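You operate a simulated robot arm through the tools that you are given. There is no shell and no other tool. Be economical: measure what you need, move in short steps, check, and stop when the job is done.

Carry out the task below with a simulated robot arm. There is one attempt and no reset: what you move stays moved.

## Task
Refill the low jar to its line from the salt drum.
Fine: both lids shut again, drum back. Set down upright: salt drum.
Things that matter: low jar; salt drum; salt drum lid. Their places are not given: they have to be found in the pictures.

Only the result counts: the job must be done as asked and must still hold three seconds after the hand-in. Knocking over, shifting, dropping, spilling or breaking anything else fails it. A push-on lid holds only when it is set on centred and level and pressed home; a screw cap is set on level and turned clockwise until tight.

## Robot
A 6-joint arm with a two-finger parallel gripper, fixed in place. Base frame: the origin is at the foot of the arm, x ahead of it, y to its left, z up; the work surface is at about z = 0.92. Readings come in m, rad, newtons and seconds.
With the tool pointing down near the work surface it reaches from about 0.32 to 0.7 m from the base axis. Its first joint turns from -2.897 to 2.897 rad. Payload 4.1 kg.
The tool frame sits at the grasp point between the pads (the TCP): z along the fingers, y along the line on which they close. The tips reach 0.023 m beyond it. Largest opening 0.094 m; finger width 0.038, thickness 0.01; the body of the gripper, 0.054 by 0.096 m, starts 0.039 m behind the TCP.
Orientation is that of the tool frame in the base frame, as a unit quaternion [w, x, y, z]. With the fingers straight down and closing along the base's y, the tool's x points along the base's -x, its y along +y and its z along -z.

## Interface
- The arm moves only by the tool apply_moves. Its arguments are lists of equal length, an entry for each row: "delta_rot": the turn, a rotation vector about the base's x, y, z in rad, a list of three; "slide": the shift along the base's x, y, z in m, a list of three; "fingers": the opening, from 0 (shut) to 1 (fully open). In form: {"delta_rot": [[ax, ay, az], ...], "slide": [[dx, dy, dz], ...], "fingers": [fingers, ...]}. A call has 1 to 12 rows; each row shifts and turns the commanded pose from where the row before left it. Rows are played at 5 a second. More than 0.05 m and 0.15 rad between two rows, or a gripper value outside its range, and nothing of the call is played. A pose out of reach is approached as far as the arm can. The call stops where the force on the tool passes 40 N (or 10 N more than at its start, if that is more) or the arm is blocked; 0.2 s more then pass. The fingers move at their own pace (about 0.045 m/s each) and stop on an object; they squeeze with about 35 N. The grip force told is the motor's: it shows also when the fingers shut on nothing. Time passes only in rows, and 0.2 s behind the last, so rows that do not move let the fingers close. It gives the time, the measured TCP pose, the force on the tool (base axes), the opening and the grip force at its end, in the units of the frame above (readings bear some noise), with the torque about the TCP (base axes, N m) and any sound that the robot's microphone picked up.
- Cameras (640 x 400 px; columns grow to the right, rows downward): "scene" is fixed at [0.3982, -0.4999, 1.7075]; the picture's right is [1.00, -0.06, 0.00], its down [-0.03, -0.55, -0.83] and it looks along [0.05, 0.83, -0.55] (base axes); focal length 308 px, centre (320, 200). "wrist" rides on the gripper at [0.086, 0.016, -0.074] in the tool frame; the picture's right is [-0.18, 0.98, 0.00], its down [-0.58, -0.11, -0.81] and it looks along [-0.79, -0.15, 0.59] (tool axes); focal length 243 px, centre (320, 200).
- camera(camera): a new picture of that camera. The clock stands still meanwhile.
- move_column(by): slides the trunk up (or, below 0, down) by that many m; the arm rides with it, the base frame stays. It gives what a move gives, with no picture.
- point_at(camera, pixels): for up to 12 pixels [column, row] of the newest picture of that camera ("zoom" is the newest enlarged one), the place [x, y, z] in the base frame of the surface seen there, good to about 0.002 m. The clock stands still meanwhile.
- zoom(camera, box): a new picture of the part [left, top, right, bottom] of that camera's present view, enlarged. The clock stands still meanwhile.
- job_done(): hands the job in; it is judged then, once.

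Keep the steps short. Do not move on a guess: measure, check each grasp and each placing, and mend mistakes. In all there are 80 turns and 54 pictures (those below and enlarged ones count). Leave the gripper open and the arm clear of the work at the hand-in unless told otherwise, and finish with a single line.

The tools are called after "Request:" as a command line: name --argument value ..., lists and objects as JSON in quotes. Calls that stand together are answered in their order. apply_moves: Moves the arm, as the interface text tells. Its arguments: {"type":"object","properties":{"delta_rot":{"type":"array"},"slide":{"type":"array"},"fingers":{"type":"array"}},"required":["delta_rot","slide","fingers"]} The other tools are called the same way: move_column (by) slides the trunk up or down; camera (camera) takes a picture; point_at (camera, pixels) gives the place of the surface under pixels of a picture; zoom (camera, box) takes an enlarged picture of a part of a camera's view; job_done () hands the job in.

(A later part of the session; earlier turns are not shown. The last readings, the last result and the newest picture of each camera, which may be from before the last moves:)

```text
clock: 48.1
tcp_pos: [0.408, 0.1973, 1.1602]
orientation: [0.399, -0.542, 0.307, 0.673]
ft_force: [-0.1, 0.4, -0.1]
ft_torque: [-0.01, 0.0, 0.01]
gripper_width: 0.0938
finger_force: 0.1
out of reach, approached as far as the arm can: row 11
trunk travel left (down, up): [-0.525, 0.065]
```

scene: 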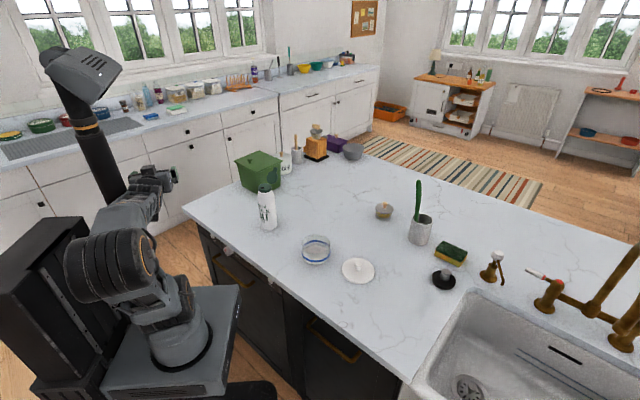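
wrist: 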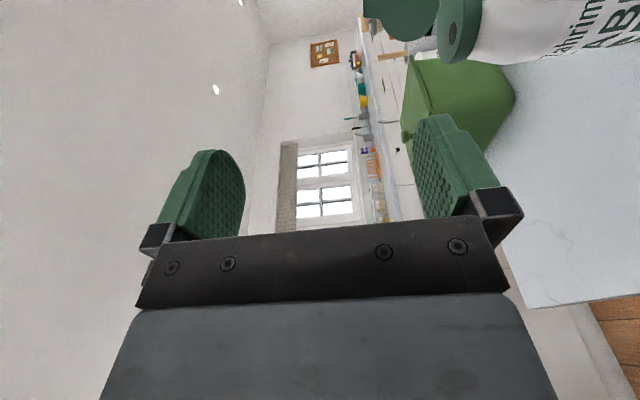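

The tool now points to azimuth 120°, up about 13°, camera below. I level it and check the readings.

Request:
apply_moves --delta_rot '[[-0.098, -0.056, 0], [-0.098, -0.056, 0], [0, 0, 0]]' --slide '[[0, 0, 0], [0, 0, 0], [0, 0, 0]]' --fingers '[1, 1, 1]'

```text
clock: 48.9
tcp_pos: [0.407, 0.1966, 1.1609]
orientation: [0.358, -0.613, 0.343, 0.615]
ft_force: [0.1, 0.3, 0.4]
ft_torque: [-0.01, 0.0, 0.0]
gripper_width: 0.094
finger_force: 0.0
trunk travel left (down, up): [-0.525, 0.065]
```

The tool is level at azimuth 120°. I yaw to 108°, which keeps the wrist off the jar, and move to a standoff 12 cm short of the drum, still high.

Request:
apply_moves --delta_rot '[[0, 0, -0.11], [0, 0, -0.108], [0, 0, 0], [0, 0, 0], [0, 0, 0], [0, 0, 0]]' --slide '[[-0.024, 0.038, 0], [-0.024, 0.038, 0], [-0.024, 0.038, 0], [-0.024, 0.038, 0], [-0.023, 0.037, 0], [0, 0, 0]]' --fingers '[1, 1, 1, 1, 1, 1]'

```text
clock: 50.3
tcp_pos: [0.2893, 0.3854, 1.1608]
orientation: [0.424, -0.572, 0.407, 0.572]
ft_force: [-0.4, -0.2, 0.1]
ft_torque: [0.0, 0.03, 0.0]
gripper_width: 0.0942
finger_force: 0.0
trunk travel left (down, up): [-0.525, 0.065]
```

Exact. I lower to z≈1.042 and look before sliding onto the drum.

Request:
apply_moves --delta_rot '[[0, 0, 0], [0, 0, 0], [0, 0, 0], [0, 0, 0], [0, 0, 0]]' --slide '[[0, 0, -0.03], [0, 0, -0.03], [0, 0, -0.03], [0, 0, -0.029], [0, 0, 0]]' --fingers '[1, 1, 1, 1, 1]'

Request:
zoom --camera "scene" --box '[200, 130, 400, 290]'

```text
clock: 51.5
tcp_pos: [0.288, 0.3858, 1.0401]
orientation: [0.423, -0.572, 0.407, 0.573]
ft_force: [0.1, 0.6, 0.4]
ft_torque: [0.0, 0.03, 0.0]
gripper_width: 0.0939
finger_force: 0.1
trunk travel left (down, up): [-0.525, 0.065]
```

```text
2.50 times, centred on (300, 210) of scene
```

zoom: 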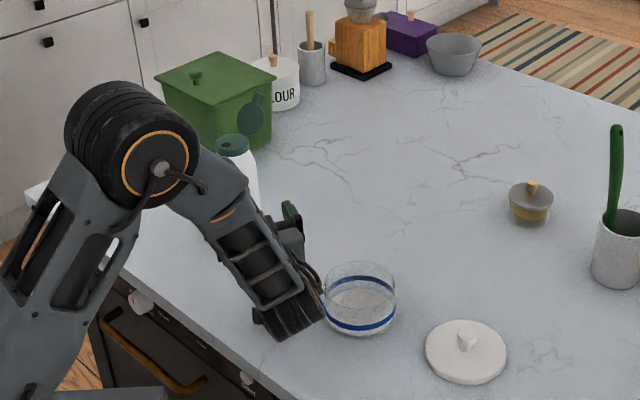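

The path is clear. I slide onto the drum.

Request:
apply_moves --delta_rot '[[0, 0, 0], [0, 0, 0], [0, 0, 0], [0, 0, 0], [0, 0, 0], [0, 0, 0]]' --slide '[[-0.0085, 0.026, 0], [-0.0085, 0.026, 0], [-0.0085, 0.026, 0], [-0.0075, 0.021, 0], [-0.0045, 0.0137, 0], [0, 0, 0]]' --fingers '[1, 1, 1, 1, 1, 1]'

Request:
camera --camera "wrist"

```text
clock: 52.9
tcp_pos: [0.2519, 0.5001, 1.0414]
orientation: [0.423, -0.572, 0.407, 0.572]
ft_force: [0.5, -0.9, -0.2]
ft_torque: [0.0, 0.01, 0.01]
gripper_width: 0.094
finger_force: 0.1
trunk travel left (down, up): [-0.525, 0.065]
```

```text
19 pictures are left
```

wrist: 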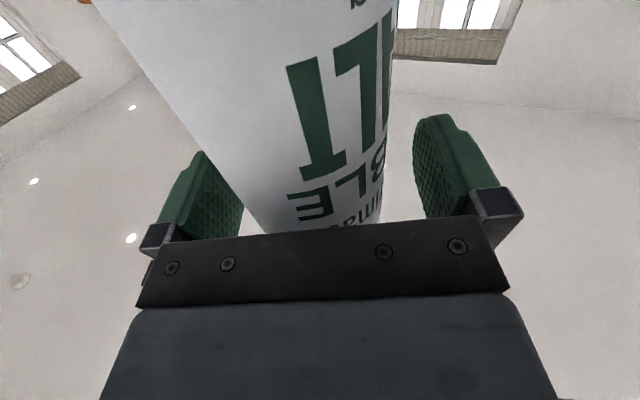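

The drum stands between the fingers. I close and lift a little.

Request:
apply_moves --delta_rot '[[0, 0, 0], [0, 0, 0], [0, 0, 0], [0, 0, 0], [0, 0, 0], [0, 0, 0], [0, 0, 0]]' --slide '[[0, 0, 0], [0, 0, 0], [0, 0, 0], [0, 0, 0], [0, 0, 0.01], [0, 0, 0.01], [0, 0, 0]]' --fingers '[0, 0, 0, 0, 0, 0, 0]'

```text
clock: 54.5
tcp_pos: [0.2524, 0.4988, 1.0618]
orientation: [-0.423, 0.572, -0.407, -0.572]
ft_force: [0.0, -0.1, -5.4]
ft_torque: [0.01, -0.01, -0.02]
gripper_width: 0.0651
finger_force: 35.7
trunk travel left (down, up): [-0.525, 0.065]
```

The drum is held, weighing about 5.4 N. I raise it and carry it upright beside the jar to about (0.479, 0.335, 1.16).

Request:
apply_moves --delta_rot '[[0, 0, 0], [0, 0, 0], [0, 0, 0], [0, 0, 0], [0, 0, 0], [0, 0, 0], [0, 0, 0], [0, 0, 0], [0, 0, 0], [0, 0, 0], [0, 0, 0]]' --slide '[[0, 0, 0.03], [0, 0, 0.04], [0, 0, 0.028], [0.032, -0.023, 0], [0.032, -0.023, 0], [0.032, -0.023, 0], [0.032, -0.023, 0], [0.032, -0.023, 0], [0.032, -0.023, 0], [0.0346, -0.026, 0], [0, 0, 0]]' --fingers '[0, 0, 0, 0, 0, 0, 0, 0, 0, 0, 0]'

Request:
zoom --camera "scene" --box '[230, 140, 410, 280]'

```text
clock: 56.9
tcp_pos: [0.4802, 0.3348, 1.1583]
orientation: [0.423, -0.572, 0.406, 0.573]
ft_force: [-0.1, 0.5, -5.1]
ft_torque: [-0.03, 0.02, 0.01]
gripper_width: 0.0651
finger_force: 35.6
trunk travel left (down, up): [-0.525, 0.065]
```

```text
2.86 times, centred on (320, 210) of scene
```

zoom: 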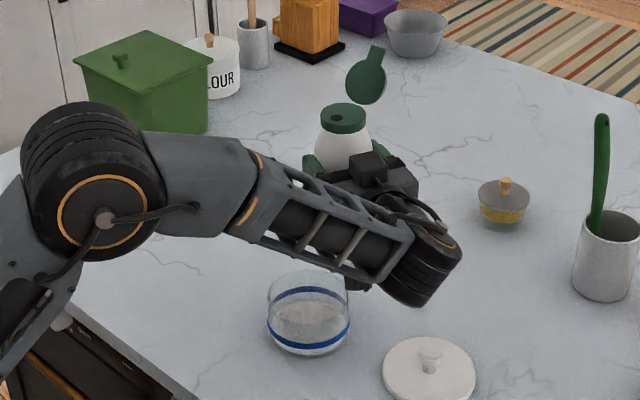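

Clear. I tip the drum left to about 75° first, lowering slightly.

Request:
apply_moves --delta_rot '[[0.0448, -0.138, 0], [0.0448, -0.138, 0], [0.0448, -0.138, 0], [0.0448, -0.138, 0], [0.0448, -0.138, 0], [0.0448, -0.138, 0], [0.0448, -0.138, 0], [0.0448, -0.138, 0], [0.0448, -0.138, 0], [0, 0, 0]]' --slide '[[0, 0, 0], [0, 0, 0], [0, 0, 0], [0, 0, -0.01], [0, 0, -0.01], [0, 0, -0.01], [0, 0, -0.01], [0, 0, -0.01], [0, 0, -0.01], [0, 0, 0]]' --fingers '[0, 0, 0, 0, 0, 0, 0, 0, 0, 0]'

Request:
zoom --camera "scene" --box '[260, 170, 400, 280]'

```text
clock: 59.1
tcp_pos: [0.4778, 0.3345, 1.1001]
orientation: [-0.679, 0.706, 0.03, -0.199]
ft_force: [0.2, -1.0, -4.8]
ft_torque: [-0.08, 0.12, 0.01]
gripper_width: 0.0651
finger_force: 34.6
trunk travel left (down, up): [-0.525, 0.065]
```

```text
3.64 times, centred on (330, 225) of scene
```

zoom: 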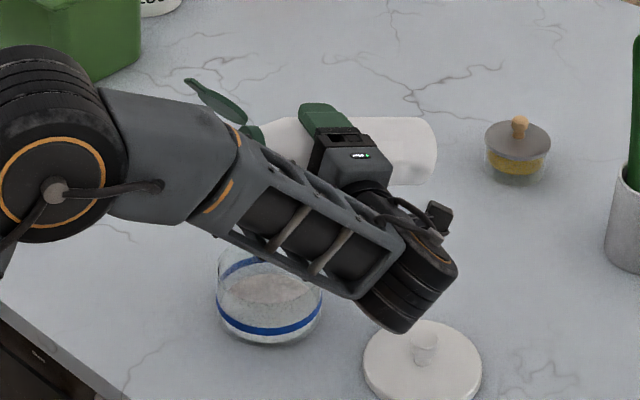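

The tilt is about 75° with no flow yet. I check where the mouth is relative to the jar.

Request:
point_at --camera "zoom" --pixels '[[252, 130], [262, 138], [280, 128], [215, 100], [270, 288], [250, 262], [430, 150]]'

```text
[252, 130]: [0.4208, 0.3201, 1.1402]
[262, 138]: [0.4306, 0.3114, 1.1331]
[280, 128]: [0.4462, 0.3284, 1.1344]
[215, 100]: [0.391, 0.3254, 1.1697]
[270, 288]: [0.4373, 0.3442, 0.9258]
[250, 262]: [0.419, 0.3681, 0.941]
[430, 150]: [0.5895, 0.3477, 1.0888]
```

The mouth is over the jar. I lower 2 cm and tip on to about 100° slowly, then check for flow.

Request:
apply_moves --delta_rot '[[0.0448, -0.138, 0], [0.0448, -0.138, 0], [0.0448, -0.138, 0], [0, 0, 0]]' --slide '[[0.003, 0, -0.01], [0, 0, -0.01], [0, 0, 0], [0, 0, 0]]' --fingers '[0, 0, 0, 0]'

Request:
zoom --camera "scene" --box '[260, 170, 400, 280]'

Request:
point_at --camera "zoom" --pixels '[[270, 288], [255, 285], [285, 290], [260, 295], [290, 285]]'

```text
clock: 60.1
tcp_pos: [0.4821, 0.3355, 1.0805]
orientation: [0.704, -0.685, -0.181, 0.049]
ft_force: [-0.1, 0.6, -5.1]
ft_torque: [-0.07, 0.14, -0.01]
gripper_width: 0.0652
finger_force: 35.2
trunk travel left (down, up): [-0.525, 0.065]
```

```text
3.64 times, centred on (330, 225) of scene
```

zoom: 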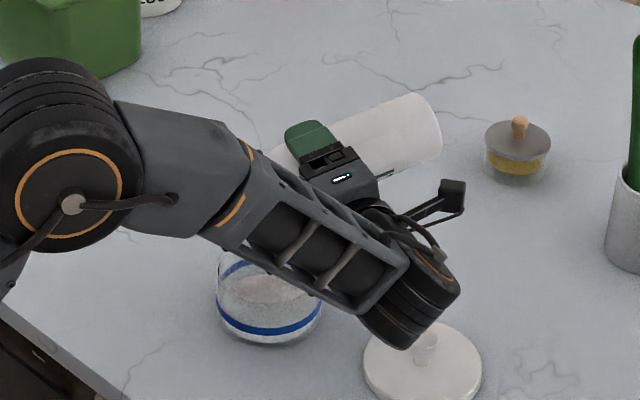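

```text
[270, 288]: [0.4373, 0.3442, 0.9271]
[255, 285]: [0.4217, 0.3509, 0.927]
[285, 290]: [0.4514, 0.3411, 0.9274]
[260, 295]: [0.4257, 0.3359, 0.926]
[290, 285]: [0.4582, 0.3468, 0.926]
```

The salt is at about 0.927, so there is no certain flow and no sound. I tip to about 112° and wait a second.

Request:
apply_moves --delta_rot '[[0.0448, -0.138, 0], [0.0278, -0.0856, 0], [0, 0, 0], [0, 0, 0], [0, 0, 0], [0, 0, 0]]' --slide '[[0, 0, 0], [0, 0, 0], [0, 0, 0], [0, 0, 0], [0, 0, 0], [0, 0, 0]]' --fingers '[0, 0, 0, 0, 0, 0]'

Request:
zoom --camera "scene" --box '[260, 170, 400, 280]'

Request:
point_at --camera "zoom" --pixels '[[270, 288], [255, 285], [285, 290], [260, 295], [290, 285]]'

```text
clock: 61.5
tcp_pos: [0.4812, 0.336, 1.0787]
orientation: [0.703, -0.661, -0.26, -0.034]
ft_force: [0.4, 0.4, -4.5]
ft_torque: [-0.05, 0.12, 0.0]
gripper_width: 0.0651
finger_force: 34.8
trunk travel left (down, up): [-0.525, 0.065]
```

```text
3.64 times, centred on (330, 225) of scene
```

zoom: 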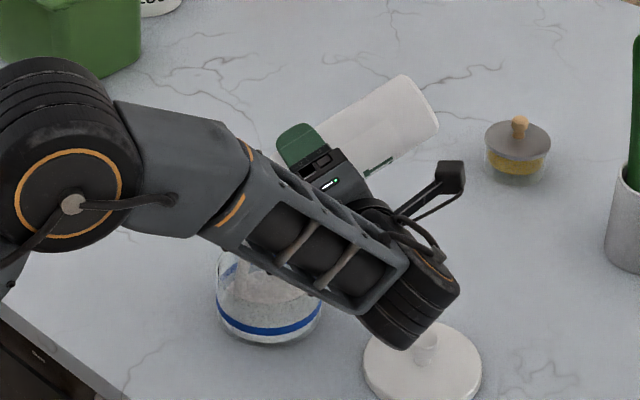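

```text
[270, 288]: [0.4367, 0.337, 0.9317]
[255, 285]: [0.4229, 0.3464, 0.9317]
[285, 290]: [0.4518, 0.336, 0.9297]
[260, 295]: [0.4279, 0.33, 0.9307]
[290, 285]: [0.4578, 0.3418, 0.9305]
```

It is flowing: the level went from 0.927 to about 0.931. The line band spans about 0.936–0.946 with its middle near 0.941. I wait 1.2 s more and re-measure.

Request:
apply_moves --delta_rot '[[0, 0, 0], [0, 0, 0], [0, 0, 0], [0, 0, 0], [0, 0, 0]]' --slide '[[0, 0, 0], [0, 0, 0], [0, 0, 0], [0, 0, 0], [0, 0, 0]]' --fingers '[0, 0, 0, 0, 0]'

Request:
zoom --camera "scene" --box '[295, 225, 345, 275]'

Request:
point_at --camera "scene" --pixels '[[316, 249], [312, 248], [320, 250], [314, 251], [322, 248], [308, 247], [311, 242], [309, 250]]'

```text
clock: 62.7
tcp_pos: [0.4808, 0.3352, 1.0784]
orientation: [0.703, -0.66, -0.261, -0.034]
ft_force: [0.0, 0.2, -4.7]
ft_torque: [-0.09, 0.14, -0.01]
gripper_width: 0.0649
finger_force: 34.6
trunk travel left (down, up): [-0.525, 0.065]
```

```text
8.00 times, centred on (320, 250) of scene
```

zoom: 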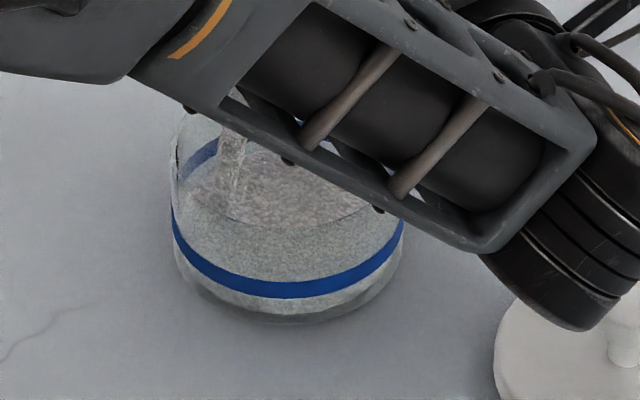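

```text
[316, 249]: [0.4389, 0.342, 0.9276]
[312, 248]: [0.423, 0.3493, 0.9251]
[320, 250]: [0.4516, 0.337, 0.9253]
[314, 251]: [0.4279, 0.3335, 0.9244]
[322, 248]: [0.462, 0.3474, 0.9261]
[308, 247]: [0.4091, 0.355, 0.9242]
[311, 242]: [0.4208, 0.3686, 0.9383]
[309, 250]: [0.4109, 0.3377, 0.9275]
```

The stream is visible and lands inside the jar. I measure the level in this newest enlarged picture.

Request:
point_at --camera "zoom" --pixels '[[280, 190], [310, 195], [260, 210], [300, 212], [335, 205], [235, 200], [230, 160], [205, 160], [200, 190]]'

```text
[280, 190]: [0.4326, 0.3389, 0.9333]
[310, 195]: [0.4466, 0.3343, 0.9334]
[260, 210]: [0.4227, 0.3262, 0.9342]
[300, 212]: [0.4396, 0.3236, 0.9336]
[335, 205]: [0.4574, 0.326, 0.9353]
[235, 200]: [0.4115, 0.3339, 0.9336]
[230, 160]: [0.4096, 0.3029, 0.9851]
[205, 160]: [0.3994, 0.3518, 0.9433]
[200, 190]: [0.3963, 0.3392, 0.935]
```

The level is 0.9337 and flat, rising about 2.5 mm/s. I shift +1 cm in x to centre the stream and wait about 1.6 s.

Request:
apply_moves --delta_rot '[[0, 0, 0], [0, 0, 0], [0, 0, 0], [0, 0, 0], [0, 0, 0], [0, 0, 0], [0, 0, 0]]' --slide '[[0.004, 0.002, 0], [0.004, 0.002, 0], [0.004, 0.002, 0], [0, 0, 0], [0, 0, 0], [0, 0, 0], [0, 0, 0]]' --fingers '[0, 0, 0, 0, 0, 0, 0]'

Request:
zoom --camera "scene" --box '[295, 225, 345, 275]'

Request:
point_at --camera "zoom" --pixels '[[280, 190], [310, 195], [260, 205], [300, 205], [335, 200], [220, 190], [205, 155], [250, 165]]'

```text
clock: 64.3
tcp_pos: [0.4945, 0.3391, 1.0787]
orientation: [0.704, -0.661, -0.26, -0.034]
ft_force: [0.9, 0.0, -4.1]
ft_torque: [-0.05, 0.12, 0.0]
gripper_width: 0.0653
finger_force: 35.2
trunk travel left (down, up): [-0.525, 0.065]
```

```text
8.00 times, centred on (320, 250) of scene
```

zoom: 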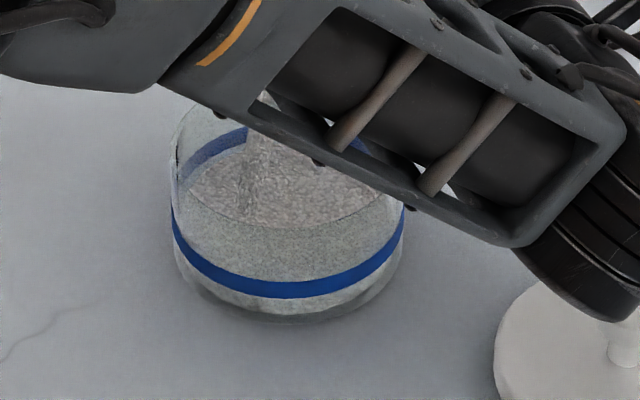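

```text
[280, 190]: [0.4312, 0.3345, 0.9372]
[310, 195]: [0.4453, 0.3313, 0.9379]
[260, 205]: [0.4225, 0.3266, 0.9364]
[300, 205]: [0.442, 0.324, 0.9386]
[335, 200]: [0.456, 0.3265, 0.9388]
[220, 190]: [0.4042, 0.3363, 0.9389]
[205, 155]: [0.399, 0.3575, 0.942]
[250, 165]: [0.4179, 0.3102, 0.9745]
```

The level is about 0.938, so about 3 mm is left to the middle of the line. I wait 0.6 s more, then tip back.

Request:
apply_moves --delta_rot '[[0, 0, 0], [0, 0, 0], [0, 0, 0], [-0.0448, 0.138, 0], [-0.0448, 0.138, 0], [-0.0448, 0.138, 0], [-0.0448, 0.138, 0], [-0.0448, 0.138, 0], [-0.0448, 0.138, 0], [0, 0, 0]]' --slide '[[0, 0, 0], [0, 0, 0], [0, 0, 0], [0, 0, 0], [0, 0, 0], [0, 0, 0], [0, 0, 0], [0, 0, 0.01], [0, 0, 0.01], [0, 0, 0]]' --fingers '[0, 0, 0, 0, 0, 0, 0, 0, 0, 0]'

Request:
zoom --camera "scene" --box '[295, 225, 345, 275]'

Request:
point_at --camera "zoom" --pixels '[[280, 190], [310, 195], [260, 205], [300, 205], [335, 200], [220, 190], [240, 175], [290, 170]]'

```text
clock: 66.5
tcp_pos: [0.4935, 0.3423, 1.1002]
orientation: [-0.656, 0.704, -0.042, -0.268]
ft_force: [0.6, -0.9, -3.4]
ft_torque: [-0.03, 0.07, 0.01]
gripper_width: 0.0652
finger_force: 35.2
trunk travel left (down, up): [-0.525, 0.065]
```

```text
8.00 times, centred on (320, 250) of scene
```

zoom: 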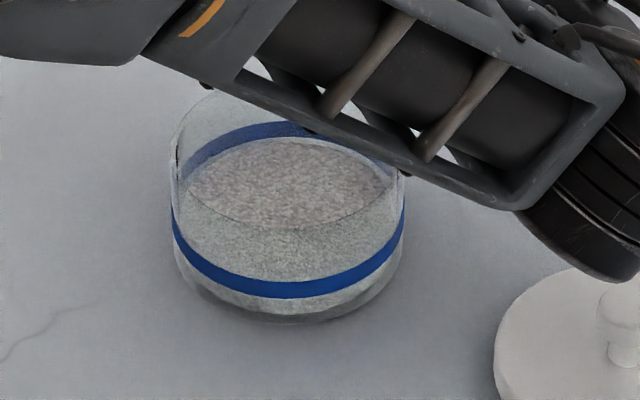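

```text
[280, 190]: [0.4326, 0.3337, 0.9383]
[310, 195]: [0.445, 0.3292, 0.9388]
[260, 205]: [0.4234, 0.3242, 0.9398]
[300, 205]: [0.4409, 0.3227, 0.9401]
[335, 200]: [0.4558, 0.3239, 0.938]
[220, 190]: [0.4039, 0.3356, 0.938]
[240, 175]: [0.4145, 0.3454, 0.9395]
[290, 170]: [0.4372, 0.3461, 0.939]
```

The level is about 0.939. I measure the line band's edges on the far wall in this picture.

Request:
point_at --camera "zoom" --pixels '[[260, 126], [260, 132], [260, 138], [260, 143], [280, 124], [280, 130], [280, 136], [230, 270], [290, 284], [290, 290], [290, 297]]'

```text
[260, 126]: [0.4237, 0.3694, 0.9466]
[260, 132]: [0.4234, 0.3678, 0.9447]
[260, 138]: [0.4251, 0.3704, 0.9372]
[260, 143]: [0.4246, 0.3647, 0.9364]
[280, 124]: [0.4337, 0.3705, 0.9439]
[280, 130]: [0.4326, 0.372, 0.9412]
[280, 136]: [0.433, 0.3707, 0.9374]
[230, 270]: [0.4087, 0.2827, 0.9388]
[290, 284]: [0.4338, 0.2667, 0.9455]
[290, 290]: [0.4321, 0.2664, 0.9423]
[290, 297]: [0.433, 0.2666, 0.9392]
```

The line's middle is at about 0.9425, so I'm about 3 mm short. I pour briefly once more, first returning to about 95°.

Request:
apply_moves --delta_rot '[[0.0448, -0.138, 0], [0.0448, -0.138, 0], [0.0448, -0.138, 0], [0.0448, -0.138, 0]]' --slide '[[0, 0, -0.01], [0, 0, -0.01], [0, 0, 0], [0, 0, 0]]' --fingers '[0, 0, 0, 0]'

Request:
apply_moves --delta_rot '[[0.0448, -0.138, 0], [0.0448, -0.138, 0], [0, 0, 0], [0, 0, 0], [0, 0, 0], [0, 0, 0], [0, 0, 0], [-0.0448, 0.138, 0], [-0.0448, 0.138, 0], [-0.0448, 0.138, 0], [-0.0448, 0.138, 0], [-0.0448, 0.138, 0]]' --slide '[[0, 0, 0], [0, 0, 0], [0, 0, 0], [0, 0, 0], [0, 0, 0], [0, 0, 0], [0, 0, 0], [0, 0, 0], [0, 0, 0], [0, 0, 0], [0, 0, 0.005], [0, 0, 0.01]]' --fingers '[0, 0, 0, 0, 0, 0, 0, 0, 0, 0, 0, 0]'

Request:
zoom --camera "scene" --box '[295, 225, 345, 275]'

Request:
point_at --camera "zoom" --pixels '[[280, 190], [310, 195], [260, 205], [300, 205], [335, 200], [220, 190], [240, 175], [290, 170], [270, 160], [320, 180]]'

```text
clock: 67.5
tcp_pos: [0.4924, 0.3398, 1.0798]
orientation: [0.703, -0.689, -0.163, 0.068]
ft_force: [1.4, -0.4, -2.6]
ft_torque: [-0.05, 0.09, -0.01]
gripper_width: 0.0653
finger_force: 35.6
trunk travel left (down, up): [-0.525, 0.065]
```

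```text
clock: 70.1
tcp_pos: [0.4927, 0.3394, 1.0937]
orientation: [-0.674, 0.705, 0.008, -0.22]
ft_force: [-0.7, -0.3, -3.8]
ft_torque: [-0.03, 0.09, 0.0]
gripper_width: 0.065
finger_force: 35.0
trunk travel left (down, up): [-0.525, 0.065]
```

```text
8.00 times, centred on (320, 250) of scene
```

zoom: 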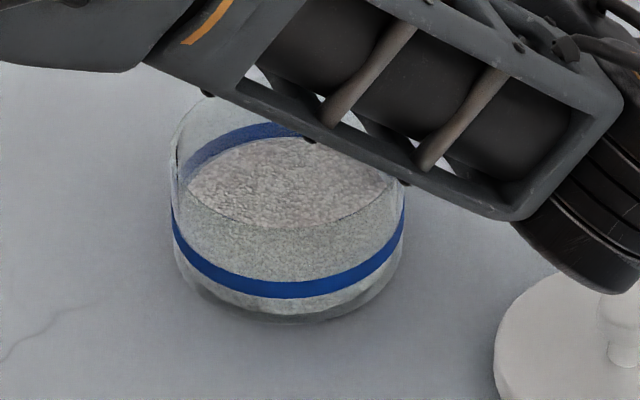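

```text
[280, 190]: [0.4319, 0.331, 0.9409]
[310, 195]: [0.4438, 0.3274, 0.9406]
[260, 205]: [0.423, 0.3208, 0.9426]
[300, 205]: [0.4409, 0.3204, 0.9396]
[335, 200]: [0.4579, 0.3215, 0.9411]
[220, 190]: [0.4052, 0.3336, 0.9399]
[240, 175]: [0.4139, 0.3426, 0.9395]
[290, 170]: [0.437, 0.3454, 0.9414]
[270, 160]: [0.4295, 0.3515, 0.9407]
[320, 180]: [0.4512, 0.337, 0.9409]
```

The mean level is 0.9407 and the line's middle is about 0.9425. The last pour gave 1.8 mm, so one slightly shorter repeat should hit the middle.

Request:
apply_moves --delta_rot '[[0.0448, -0.138, 0], [0.0448, -0.138, 0], [0.0448, -0.138, 0]]' --slide '[[0, 0, -0.01], [0, 0, -0.005], [0, 0, 0]]' --fingers '[0, 0, 0]'

Request:
apply_moves --delta_rot '[[0.0448, -0.138, 0], [0.0448, -0.138, 0], [0, 0, 0], [0, 0, 0], [0, 0, 0], [0, 0, 0], [-0.0448, 0.138, 0], [-0.0448, 0.138, 0], [-0.0448, 0.138, 0], [-0.0448, 0.138, 0], [-0.0448, 0.138, 0], [-0.0448, 0.138, 0]]' --slide '[[0, 0, 0], [0, 0, 0], [0, 0, 0], [0, 0, 0], [0, 0, 0], [0, 0, 0], [0, 0, 0], [0, 0, 0], [0, 0, 0], [0, 0, 0.01], [0, 0, 0.01], [0, 0, 0.01]]' --fingers '[0, 0, 0, 0, 0, 0, 0, 0, 0, 0, 0, 0]'

Request:
apply_moves --delta_rot '[[-0.0448, 0.138, 0], [-0.0448, 0.138, 0], [-0.0448, 0.138, 0], [-0.0448, 0.138, 0], [-0.0448, 0.138, 0], [-0.0448, 0.138, 0], [-0.0448, 0.138, 0], [0, 0, 0]]' --slide '[[0, 0, 0.01], [0, 0, 0.01], [0, 0, 0.01], [0, 0, 0.01], [0, 0, 0.01], [0, 0, 0], [0, 0, 0], [0, 0, 0]]' --fingers '[0, 0, 0, 0, 0, 0, 0, 0]'

Request:
zoom --camera "scene" --box '[265, 160, 385, 280]'

```text
clock: 70.9
tcp_pos: [0.494, 0.3412, 1.0797]
orientation: [0.703, -0.689, -0.163, 0.068]
ft_force: [-1.1, 0.8, -3.8]
ft_torque: [-0.03, 0.09, -0.02]
gripper_width: 0.0652
finger_force: 34.8
trunk travel left (down, up): [-0.525, 0.065]
```

```text
clock: 73.5
tcp_pos: [0.4931, 0.3403, 1.1098]
orientation: [-0.657, 0.704, -0.043, -0.267]
ft_force: [0.7, 0.6, -3.8]
ft_torque: [-0.07, 0.06, -0.01]
gripper_width: 0.065
finger_force: 35.2
trunk travel left (down, up): [-0.525, 0.065]
```

```text
clock: 75.3
tcp_pos: [0.4937, 0.3412, 1.1599]
orientation: [-0.447, 0.59, -0.381, -0.554]
ft_force: [0.1, 0.0, -3.6]
ft_torque: [-0.02, 0.03, -0.01]
gripper_width: 0.0652
finger_force: 35.1
trunk travel left (down, up): [-0.525, 0.065]
```

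```text
3.33 times, centred on (325, 220) of scene
```

zoom: 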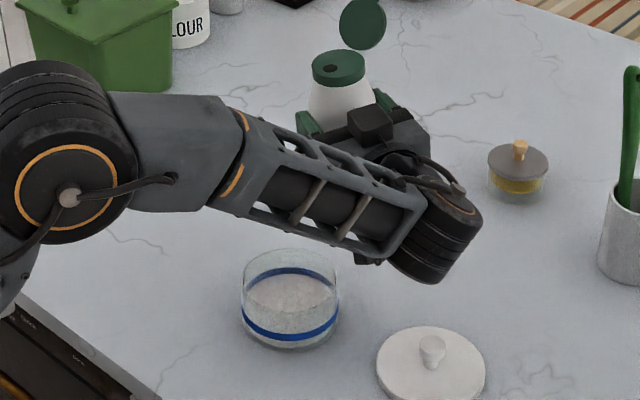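

The drum is nearly upright, with about 0.1 rad still to undo. I check the level and finish uprighting.

Request:
point_at --camera "zoom" --pixels '[[290, 290], [275, 288], [305, 292], [285, 298], [300, 283], [270, 295], [315, 288], [290, 284]]'

Request:
apply_moves --delta_rot '[[-0.0328, 0.1009, 0], [0, 0, 0], [0, 0, 0], [0, 0, 0], [0, 0, 0], [0, 0, 0], [0, 0, 0], [0, 0, 0], [0, 0, 0], [0, 0, 0]]' --slide '[[0, 0, 0], [-0.032, 0.021, 0], [-0.032, 0.021, 0], [-0.032, 0.021, 0], [-0.032, 0.021, 0], [-0.032, 0.021, 0], [-0.032, 0.021, 0], [-0.032, 0.021, 0], [-0.0178, 0.0119, 0], [0, 0, 0]]' --fingers '[0, 0, 0, 0, 0, 0, 0, 0, 0, 0]'

```text
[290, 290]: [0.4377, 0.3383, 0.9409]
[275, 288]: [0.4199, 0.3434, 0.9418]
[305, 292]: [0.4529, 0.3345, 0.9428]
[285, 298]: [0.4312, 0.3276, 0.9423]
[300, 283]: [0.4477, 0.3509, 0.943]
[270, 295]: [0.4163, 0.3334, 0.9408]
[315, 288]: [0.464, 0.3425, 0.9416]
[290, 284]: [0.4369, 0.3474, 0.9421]
```

```text
clock: 77.5
tcp_pos: [0.2513, 0.5016, 1.1612]
orientation: [0.419, -0.568, 0.412, 0.576]
ft_force: [-0.3, 0.2, -3.2]
ft_torque: [-0.02, 0.02, 0.04]
gripper_width: 0.0652
finger_force: 35.1
trunk travel left (down, up): [-0.525, 0.065]
```

The level averages 0.942, right on the line. The drum is back over its spot. I lower it in steps with a tiny pitch correction.

Request:
apply_moves --delta_rot '[[-0.0143, -0.0046, 0], [0, 0, 0], [0, 0, 0], [0, 0, 0], [0, 0, 0], [0, 0, 0], [0, 0, 0]]' --slide '[[0.0006, -0.0015, -0.03], [0, 0, -0.04], [0, 0, -0.03], [0, 0, -0.012], [0, 0, -0.004], [0, 0, -0.002], [0, 0, 0]]' --fingers '[0, 0, 0, 0, 0, 0, 0]'

```text
clock: 79.1
tcp_pos: [0.2507, 0.4987, 1.0422]
orientation: [-0.416, 0.573, -0.415, -0.571]
ft_force: [-0.3, -0.7, -0.1]
ft_torque: [0.16, 0.05, -0.01]
gripper_width: 0.0652
finger_force: 35.1
trunk travel left (down, up): [-0.525, 0.065]
```

The weight has come off, so the drum stands on the counter. I open, and back straight out.

Request:
apply_moves --delta_rot '[[0, 0, 0], [0, 0, 0], [0, 0, 0], [0, 0, 0], [0, 0, 0], [0, 0, 0], [0, 0, 0], [0, 0, 0], [0, 0, 0]]' --slide '[[0, 0, 0], [0, 0, 0], [0, 0, 0], [0.008, -0.0247, 0], [0.01, -0.0307, 0], [0.01, -0.0307, 0], [0.01, -0.0307, 0], [0, 0, 0.02], [0, 0, 0]]' --fingers '[1, 1, 1, 1, 1, 1, 1, 1, 1]'

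Request:
camera --camera "scene"

Request:
point_at --camera "scene" --pixels '[[266, 190], [264, 188], [270, 188], [258, 188], [267, 200], [276, 170], [278, 176], [279, 165], [280, 180], [281, 170]]'

```text
clock: 81.1
tcp_pos: [0.2896, 0.3813, 1.0637]
orientation: [-0.415, 0.573, -0.415, -0.572]
ft_force: [0.3, 0.0, 0.5]
ft_torque: [-0.01, 0.0, -0.01]
gripper_width: 0.0938
finger_force: 0.1
trunk travel left (down, up): [-0.525, 0.065]
```

```text
9 pictures are left
```

scene: 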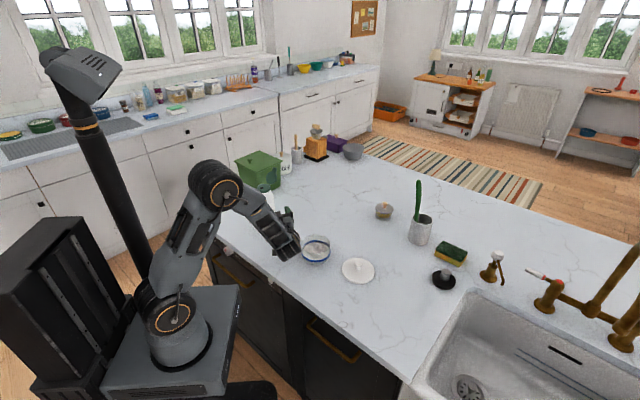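

```text
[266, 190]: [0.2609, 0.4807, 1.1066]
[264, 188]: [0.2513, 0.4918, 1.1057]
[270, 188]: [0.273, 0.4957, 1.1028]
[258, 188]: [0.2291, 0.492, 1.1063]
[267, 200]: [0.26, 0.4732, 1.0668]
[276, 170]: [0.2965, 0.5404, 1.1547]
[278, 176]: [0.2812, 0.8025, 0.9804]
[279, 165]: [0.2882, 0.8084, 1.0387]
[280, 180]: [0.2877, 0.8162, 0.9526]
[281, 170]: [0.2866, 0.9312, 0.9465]
```

The drum is back upright in place with its lid leaning about 128° open. To close it I will sweep it forward from behind with the closed fingers. First I raise to z≈1.25 and swing the tool to azimuth ~142°, clear on the right.

Request:
apply_moves --delta_rot '[[0, 0, 0], [0, 0, 0], [0, 0, 0], [0, 0, 0], [0, 0, 0], [0, 0, 0.12], [0, 0, 0.12], [0, 0, 0.12], [0, 0, 0.12], [0, 0, 0.12], [0, 0, 0]]' --slide '[[0, 0, 0.04], [0, 0, 0.04], [0.01, 0, 0.04], [0.02, 0, 0.04], [0.02, 0, 0.027], [0.02, 0.02, 0], [0, 0.02, 0], [0, 0.02, 0], [0, 0.02, 0], [0, 0.02, 0], [0, 0, 0]]' --fingers '[1, 1, 1, 1, 0, 0, 0, 0, 0, 0, 0]'

```text
clock: 83.5
tcp_pos: [0.3609, 0.4805, 1.2488]
orientation: [-0.227, 0.67, -0.226, -0.669]
ft_force: [-0.4, 0.5, 0.1]
ft_torque: [-0.04, 0.03, -0.02]
gripper_width: 0.0001
finger_force: 35.2
trunk travel left (down, up): [-0.525, 0.065]
```

The orientation is exact at 142.6°. I move over the spot behind the lid, then down to z 1.15.

Request:
apply_moves --delta_rot '[[0, 0, 0], [0, 0, 0], [0, 0, 0], [0, 0, 0], [0, 0, 0], [0, 0, 0]]' --slide '[[0, 0.035, 0], [0, 0.035, 0], [0, 0.032, 0], [-0.023, 0, 0], [-0.02, 0, 0], [0, 0, 0]]' --fingers '[0, 0, 0, 0, 0, 0]'

Request:
apply_moves --delta_rot '[[0, 0, 0], [0, 0, 0], [0, 0, 0], [0, 0, 0]]' --slide '[[0, 0, -0.035], [0, 0, -0.035], [0, 0, -0.029], [0, 0, 0]]' --fingers '[0, 0, 0, 0]'

Request:
zoom --camera "scene" --box '[230, 150, 320, 230]'

```text
clock: 84.9
tcp_pos: [0.3075, 0.5754, 1.2478]
orientation: [-0.227, 0.67, -0.227, -0.67]
ft_force: [0.4, -0.6, 0.0]
ft_torque: [0.02, -0.02, -0.01]
gripper_width: 0.0
finger_force: 34.9
out of reach, approached as far as the arm can: row 3
trunk travel left (down, up): [-0.525, 0.065]
```

```text
clock: 85.9
tcp_pos: [0.3076, 0.5719, 1.1473]
orientation: [-0.228, 0.671, -0.226, -0.669]
ft_force: [0.0, -0.2, 0.3]
ft_torque: [-0.02, 0.02, -0.01]
gripper_width: 0.0
finger_force: 35.8
trunk travel left (down, up): [-0.525, 0.065]
```

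```text
5.00 times, centred on (275, 190) of scene
```

zoom: 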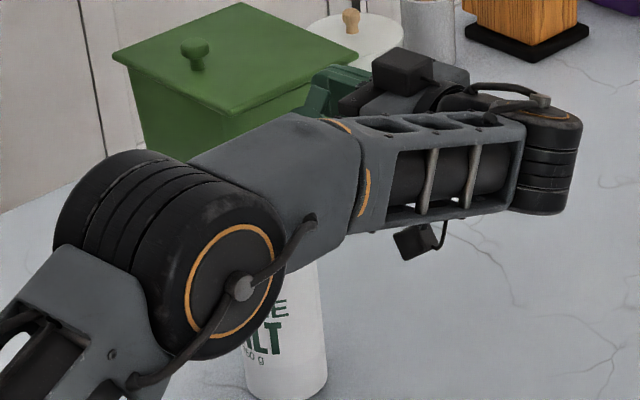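

No contact; the finger is behind the lid, and the forearm is well in front of the drum. I sweep slowly toward the robot to swing the lid over.

Request:
apply_moves --delta_rot '[[0, 0, 0], [0, 0, 0], [0, 0, 0], [0, 0, 0], [0, 0, 0], [0, 0, 0], [0, 0, 0], [0, 0, 0], [0, 0, 0], [0, 0, 0]]' --slide '[[-0.0061, -0.0079, 0], [-0.0061, -0.0079, 0], [-0.0061, -0.0079, 0], [-0.0061, -0.0079, 0], [-0.0061, -0.0079, 0], [-0.0061, -0.0079, 0], [-0.0061, -0.0079, 0], [-0.0061, -0.0079, 0], [-0.0061, -0.0079, 0], [0, 0, 0]]' --fingers '[0, 0, 0, 0, 0, 0, 0, 0, 0, 0]'

Request:
camera --camera "wrist"

```text
clock: 88.1
tcp_pos: [0.252, 0.5018, 1.1468]
orientation: [-0.229, 0.671, -0.226, -0.668]
ft_force: [-0.2, 0.3, -0.3]
ft_torque: [0.0, 0.03, 0.02]
gripper_width: 0.0
finger_force: 35.2
trunk travel left (down, up): [-0.525, 0.065]
```

```text
7 pictures are left
```

wrist: 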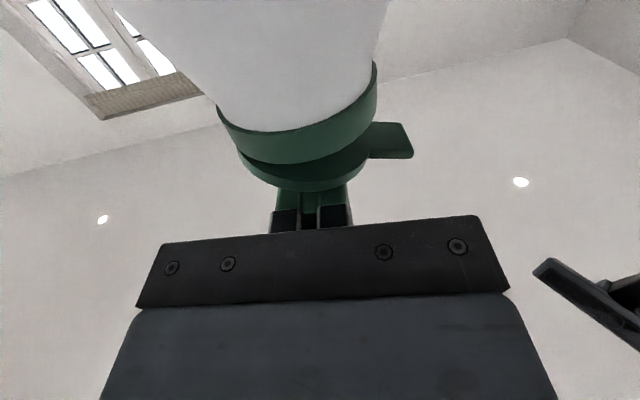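

The lid has swung over and is nearly shut, with the finger above it. I move slightly toward the tab side and press down in small steps.

Request:
apply_moves --delta_rot '[[0, 0, 0], [0, 0, 0], [0, 0, 0], [0, 0, 0], [0, 0, 0], [0, 0, 0], [0, 0, 0]]' --slide '[[-0.004, -0.005, 0], [-0.004, -0.005, -0.003], [0, 0, -0.004], [0, 0, -0.003], [0, 0, -0.002], [0, 0, -0.002], [0, 0, -0.001]]' --fingers '[0, 0, 0, 0, 0, 0, 0]'

```text
clock: 89.7
tcp_pos: [0.243, 0.4929, 1.1343]
orientation: [-0.23, 0.67, -0.224, -0.669]
ft_force: [1.3, 2.5, 24.2]
ft_torque: [0.1, -0.18, 0.02]
gripper_width: 0.0001
finger_force: 35.2
trunk travel left (down, up): [-0.525, 0.065]
```

It presses with 24 N. I press one millimetre more to be sure it snaps home.

Request:
apply_moves --delta_rot '[[0, 0, 0], [0, 0, 0], [0, 0, 0]]' --slide '[[0, 0, -0.001], [0, 0, -0.0005], [0, 0, 0]]' --fingers '[0, 0, 0]'

Request:
zoom --camera "wrist" --box '[190, 50, 450, 240]'

```text
clock: 90.5
tcp_pos: [0.2439, 0.4904, 1.1324]
orientation: [-0.23, 0.67, -0.225, -0.669]
ft_force: [0.8, 3.3, 38.1]
ft_torque: [0.05, -0.19, 0.07]
gripper_width: 0.0
finger_force: 35.0
trunk travel left (down, up): [-0.525, 0.065]
```

```text
2.11 times, centred on (320, 145) of wrist
```

zoom: 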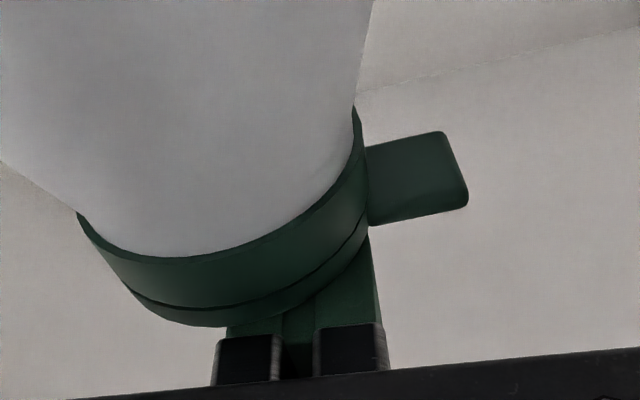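

The cap is shut flush all round. I lift away, then swing the tool back to radial to unflip the wrist.

Request:
apply_moves --delta_rot '[[0, 0, 0], [0, 0, 0], [0, 0, 0], [0, 0, 0], [0, 0, 0], [0, 0, 0]]' --slide '[[0, 0, 0.02], [0, 0, 0.03], [0, 0, 0.03], [0, 0, 0.03], [0, 0, 0.03], [0, 0, 0]]' --fingers '[0, 0, 0, 0, 0, 0]'

Request:
apply_moves --delta_rot '[[0, 0, -0.1418], [0, 0, -0.1418], [0, 0, -0.1418], [0, 0, -0.1418], [0, 0, -0.1418], [0, 0, -0.1418], [0, 0, -0.1418], [0, 0, -0.1418], [0, 0, -0.1418], [0, 0, -0.1418], [0, 0, -0.1418], [0, 0, -0.1418]]' --slide '[[0.0121, -0.0084, 0], [0.0121, -0.0084, 0], [0.0121, -0.0084, 0], [0.0121, -0.0084, 0], [0.0121, -0.0084, 0], [0.0121, -0.0084, 0], [0.0121, -0.0084, 0], [0.0121, -0.0084, 0], [0.0121, -0.0084, 0], [0.0121, -0.0084, 0], [0.0121, -0.0084, 0], [0.0121, -0.0084, 0]]' --fingers '[0, 0, 0, 0, 0, 0, 0, 0, 0, 0, 0, 0]'

```text
clock: 91.9
tcp_pos: [0.2469, 0.4922, 1.2679]
orientation: [-0.229, 0.67, -0.227, -0.669]
ft_force: [0.1, 0.5, -0.7]
ft_torque: [-0.02, 0.03, 0.01]
gripper_width: 0.0001
finger_force: 34.6
trunk travel left (down, up): [-0.525, 0.065]
```

```text
clock: 94.5
tcp_pos: [0.3902, 0.3914, 1.2703]
orientation: [0.653, -0.272, 0.654, 0.269]
ft_force: [0.5, -0.4, -0.4]
ft_torque: [-0.02, 0.01, 0.0]
gripper_width: 0.0
finger_force: 35.6
trunk travel left (down, up): [-0.525, 0.065]
```

Radial and horizontal, exactly in the arm's plane. I pitch the tool straight down.

Request:
apply_moves --delta_rot '[[-0.101, 0.101, 0], [-0.101, 0.101, 0], [-0.101, 0.101, 0], [-0.101, 0.101, 0], [-0.101, 0.101, 0], [-0.101, 0.101, 0], [-0.101, 0.101, 0], [-0.101, 0.101, 0], [-0.101, 0.101, 0], [-0.101, 0.101, 0], [-0.101, 0.101, 0], [0, 0, 0]]' --slide '[[0, 0, 0], [0, 0, 0], [0, 0, 0], [0, 0, 0], [0, 0, 0], [0, 0, 0], [0, 0, 0], [0, 0, 0], [0, 0, 0], [0, 0, 0], [0, 0, 0], [0, 0, 0]]' --fingers '[0, 0, 0, 0, 0, 0, 0, 0, 0, 0, 0, 0]'

```text
clock: 97.1
tcp_pos: [0.2891, 0.4307, 1.2177]
orientation: [0.124, -0.377, 0.915, -0.072]
ft_force: [-0.4, 0.0, -0.3]
ft_torque: [-0.02, -0.03, 0.01]
gripper_width: 0.0
finger_force: 35.3
out of reach, approached as far as the arm can: row 3, 6, 7, 8, 9, 10, 11
trunk travel left (down, up): [-0.525, 0.065]
```

The wrist flipped around one side again: it leans 15°, a forearm-roll limit. I go back up to horizontal and retry, stepping across the forearm axis in one stride.

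Request:
apply_moves --delta_rot '[[0.101, -0.101, 0], [0.101, -0.101, 0], [0.101, -0.101, 0], [0.101, -0.101, 0], [0.101, -0.101, 0], [0.101, -0.101, 0], [0.101, -0.101, 0], [0.101, -0.101, 0], [0.101, -0.101, 0], [0.101, -0.101, 0], [0.101, -0.101, 0], [0, 0, 0]]' --slide '[[0, 0, 0], [0, 0, 0], [0, 0, 0], [0, 0, 0], [0, 0, 0], [0, 0, 0], [0, 0, 0], [0, 0, 0], [0, 0, 0], [0, 0, 0], [0, 0, 0], [0, 0, 0]]' --fingers '[0, 0, 0, 0, 0, 0, 0, 0, 0, 0, 0, 0]'

```text
clock: 99.7
tcp_pos: [0.2897, 0.4299, 1.218]
orientation: [0.734, -0.168, 0.621, 0.219]
ft_force: [0.1, 0.5, -0.6]
ft_torque: [0.02, 0.01, 0.0]
gripper_width: 0.0
finger_force: 34.8
trunk travel left (down, up): [-0.525, 0.065]
```

The command had been reset to the measured pose. The tool now points to azimuth 32°, up 10°. I bring it back to an exactly radial horizontal pose at azimuth 45°.

Request:
apply_moves --delta_rot '[[-0.0565, 0.0665, 0], [-0.0565, 0.0665, 0], [0, 0, 0.115], [0, 0, 0.115], [0, 0, 0], [0, 0, 0]]' --slide '[[0.02, -0.008, 0.013], [0.02, -0.008, 0.013], [0.02, -0.009, 0.013], [0.02, -0.009, 0.013], [0.0193, -0.0069, 0], [0, 0, 0]]' --fingers '[0, 0, 0, 0, 0, 0]'

```text
clock: 101.1
tcp_pos: [0.3886, 0.3885, 1.2694]
orientation: [0.653, -0.271, 0.653, 0.271]
ft_force: [-0.3, -0.5, 0.8]
ft_torque: [-0.03, -0.03, -0.02]
gripper_width: 0.0
finger_force: 35.1
trunk travel left (down, up): [-0.525, 0.065]
```

It is exactly radial. I step down: about 20° first, then full strides across the axis.

Request:
apply_moves --delta_rot '[[-0.0509, 0.0509, 0], [-0.101, 0.101, 0], [-0.101, 0.101, 0], [-0.1055, 0.1055, 0], [-0.1055, 0.1055, 0]]' --slide '[[0, 0, 0], [0, 0, 0], [0, 0, 0], [0, 0, 0], [0, 0, 0]]' --fingers '[0, 0, 0, 0, 0]'

```text
clock: 102.3
tcp_pos: [0.3982, 0.383, 1.2724]
orientation: [0.466, -0.325, 0.806, 0.163]
ft_force: [-0.9, 0.6, -0.9]
ft_torque: [0.01, -0.03, -0.06]
gripper_width: 0.0
finger_force: 34.7
out of reach, approached as far as the arm can: row 4
trunk travel left (down, up): [-0.525, 0.065]
```

One row was flagged, but it recovered. I continue pitching down and watch.

Request:
apply_moves --delta_rot '[[-0.1, 0.1, 0], [-0.1, 0.1, 0], [-0.1, 0.1, 0], [0, 0, 0]]' --slide '[[0, 0, 0], [0, 0, 0], [0, 0, 0], [0, 0, 0]]' --fingers '[0, 0, 0, 0]'

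```text
clock: 103.3
tcp_pos: [0.3599, 0.4038, 1.256]
orientation: [0.297, -0.352, 0.884, 0.078]
ft_force: [-1.1, 0.4, 0.2]
ft_torque: [0.01, 0.0, 0.0]
gripper_width: 0.0
finger_force: 35.1
out of reach, approached as far as the arm can: row 2, 3
trunk travel left (down, up): [-0.525, 0.065]
```

It still slides around the right side. I use the roll limit instead: place the tool right of the forearm axis and slightly below it, then sweep left across it.

Request:
apply_moves --delta_rot '[[0.0838, -0.1137, 0], [0.0838, -0.1137, 0], [0.0838, -0.1137, 0], [0, 0, -0.1245], [0, 0, -0.1245], [0, 0, -0.1245], [0, 0, 0]]' --slide '[[0.0115, -0.0162, 0], [0.0115, -0.0162, 0], [0.0115, -0.0162, 0], [0.0115, -0.0162, 0], [0.0115, -0.0162, 0], [0.0115, -0.0162, 0], [0, 0, 0]]' --fingers '[0, 0, 0, 0, 0, 0, 0]'

Request:
apply_moves --delta_rot '[[0, 0, 0.148], [0, 0, 0.148], [0, 0, 0.148], [0, 0, 0.148], [0, 0, 0.148], [0, 0, 0.148], [0, 0, 0.148], [0, 0, 0]]' --slide '[[-0.0084, 0.0242, 0], [-0.0119, 0.0227, 0], [-0.0151, 0.0207, 0], [-0.018, 0.0182, 0], [-0.0205, 0.0153, 0], [-0.0226, 0.0122, 0], [-0.0241, 0.0087, 0], [0, 0, 0]]' --fingers '[0, 0, 0, 0, 0, 0, 0, 0]'

```text
clock: 104.9
tcp_pos: [0.4309, 0.306, 1.2561]
orientation: [0.491, -0.173, 0.852, 0.05]
ft_force: [-0.1, -0.3, 0.4]
ft_torque: [0.04, -0.01, -0.01]
gripper_width: 0.0
finger_force: 34.5
trunk travel left (down, up): [-0.525, 0.065]
```

```text
clock: 106.7
tcp_pos: [0.1912, 0.4809, 1.2185]
orientation: [0.424, -0.573, 0.649, 0.264]
ft_force: [-0.1, 0.1, 0.9]
ft_torque: [-0.03, 0.0, 0.0]
gripper_width: 0.0001
finger_force: 34.9
out of reach, approached as far as the arm can: row 4, 5, 6, 7
trunk travel left (down, up): [-0.525, 0.065]
```

The solver turns the base instead of unflipping. I don't need a straight-down tool: gripping the knob with the tool leaning about 20° sideways, closing axis level, keeps the lid level and is reachable in this posture. I swing the tool over to the right side.

Request:
apply_moves --delta_rot '[[0, 0, -0.142], [0, 0, -0.142], [0, 0, -0.142], [0, 0, -0.142], [0, 0, -0.142], [0, 0, -0.142], [0, 0, -0.142], [0, 0, -0.142], [0, 0, 0]]' --slide '[[0.0429, -0.0146, 0.005], [0.0417, -0.018, 0.005], [0.0395, -0.0207, 0.005], [0.0373, -0.0233, 0.005], [0.0348, -0.0258, 0.005], [0.0318, -0.0275, 0.005], [0.0286, -0.0289, 0.005], [0.0253, -0.0302, 0.005], [0, 0, 0]]' --fingers '[0, 0, 0, 0, 0, 0, 0, 0, 0]'

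Request:
apply_moves --delta_rot '[[0, 0, -0.142], [0, 0, -0.142], [0, 0, -0.142], [0, 0, -0.142], [0, 0, -0.142], [0, 0, -0.142], [0, 0, -0.142], [0, 0, -0.142], [0, 0, -0.142], [0, 0, 0]]' --slide '[[0.0118, -0.0274, 0], [0.0083, -0.0277, 0], [0.0049, -0.0269, 0], [0.0016, -0.026, 0], [-0.0017, -0.0248, 0], [-0.0045, -0.0227, 0], [-0.0072, -0.0204, 0], [-0.0097, -0.018, 0], [-0.0114, -0.0149, 0], [0, 0, 0]]' --fingers '[0, 0, 0, 0, 0, 0, 0, 0, 0, 0]'

```text
clock: 108.7
tcp_pos: [0.494, 0.2897, 1.2618]
orientation: [0.498, -0.145, 0.855, -0.005]
ft_force: [-0.1, 0.3, 1.0]
ft_torque: [-0.06, 0.01, 0.01]
gripper_width: 0.0
finger_force: 35.0
out of reach, approached as far as the arm can: row 1
trunk travel left (down, up): [-0.525, 0.065]
```

```text
clock: 110.9
tcp_pos: [0.4829, 0.08, 1.262]
orientation: [0.397, 0.393, 0.773, -0.301]
ft_force: [0.7, 0.6, -0.6]
ft_torque: [-0.02, 0.0, -0.01]
gripper_width: 0.0
finger_force: 34.8
trunk travel left (down, up): [-0.525, 0.065]
```

That worked with no limits hit. Now I pitch down to about 67° below horizontal while moving over the jar lid.

Request:
apply_moves --delta_rot '[[0.117, 0.057, 0], [0.117, 0.057, 0], [0.117, 0.057, 0], [0.117, 0.057, 0], [0.117, 0.057, 0], [0, 0, 0], [0, 0, 0], [0, 0, 0]]' --slide '[[0.014, 0.02, -0.02], [0.014, 0.02, -0.02], [0.014, 0.02, -0.03], [0.014, 0.02, -0.03], [0.014, 0.02, -0.03], [0.014, 0.02, -0.03], [0.0141, 0.015, -0.03], [0, 0, 0]]' --fingers '[0.7, 0.7, 0.7, 0.7, 0.7, 0.7, 0.7, 0.7]'

Request:
camera --camera "wrist"

```text
clock: 112.7
tcp_pos: [0.58, 0.2162, 1.0719]
orientation: [0.155, 0.444, 0.875, -0.118]
ft_force: [-0.3, -0.3, -0.4]
ft_torque: [0.02, -0.03, -0.02]
gripper_width: 0.0657
finger_force: 0.0
trunk travel left (down, up): [-0.525, 0.065]
```

```text
5 pictures are left
```

wrist: 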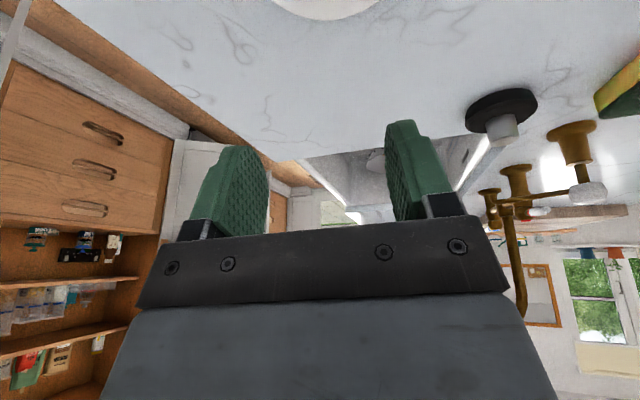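

The leaned pose is reached cleanly. The closing axis tilts 4°, which I'll correct. I check the lid's knob position with the scene camera.

Request:
zoom --camera "scene" --box '[290, 200, 410, 300]'

```text
4.00 times, centred on (350, 250) of scene
```

zoom: 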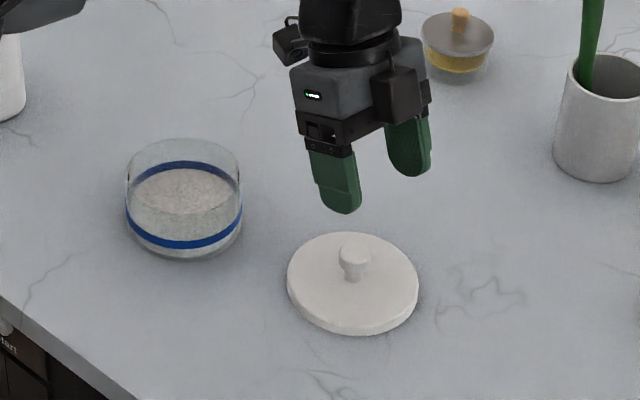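

Request:
point_at --camera "zoom" --pixels '[[354, 242], [354, 252], [342, 255], [366, 255], [354, 265], [288, 285], [418, 280], [354, 318], [354, 234], [185, 190], [127, 180], [241, 172]]'

```text
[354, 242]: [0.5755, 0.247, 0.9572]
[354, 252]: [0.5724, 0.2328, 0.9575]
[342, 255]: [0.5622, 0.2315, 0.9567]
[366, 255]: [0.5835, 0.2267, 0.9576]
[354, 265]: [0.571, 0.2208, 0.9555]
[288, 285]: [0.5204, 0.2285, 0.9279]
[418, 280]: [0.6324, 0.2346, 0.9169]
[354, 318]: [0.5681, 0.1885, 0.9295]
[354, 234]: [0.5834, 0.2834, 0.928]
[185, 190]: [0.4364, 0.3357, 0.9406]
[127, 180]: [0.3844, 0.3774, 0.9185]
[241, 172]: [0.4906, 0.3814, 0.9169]
```

The knob is at (0.5735, 0.233), top 0.9575, and the plate top at 0.929. I level the closing axis, centre over it and lower to z 0.961, then grip.

Request:
apply_moves --delta_rot '[[0.04, -0.056, 0], [0, 0, 0], [0, 0, 0], [0, 0, 0], [0, 0, 0]]' --slide '[[-0.0065, 0.0168, 0], [0, 0, -0.04], [0, 0, -0.04], [0, 0, -0.03], [0, 0, 0]]' --fingers '[0.7, 0.7, 0.7, 0.7, 0.7]'

```text
clock: 113.9
tcp_pos: [0.5745, 0.2329, 0.9609]
orientation: [0.171, 0.45, 0.872, -0.088]
ft_force: [0.8, -0.1, 0.7]
ft_torque: [0.0, 0.02, -0.04]
gripper_width: 0.0657
finger_force: 0.1
trunk travel left (down, up): [-0.525, 0.065]
```

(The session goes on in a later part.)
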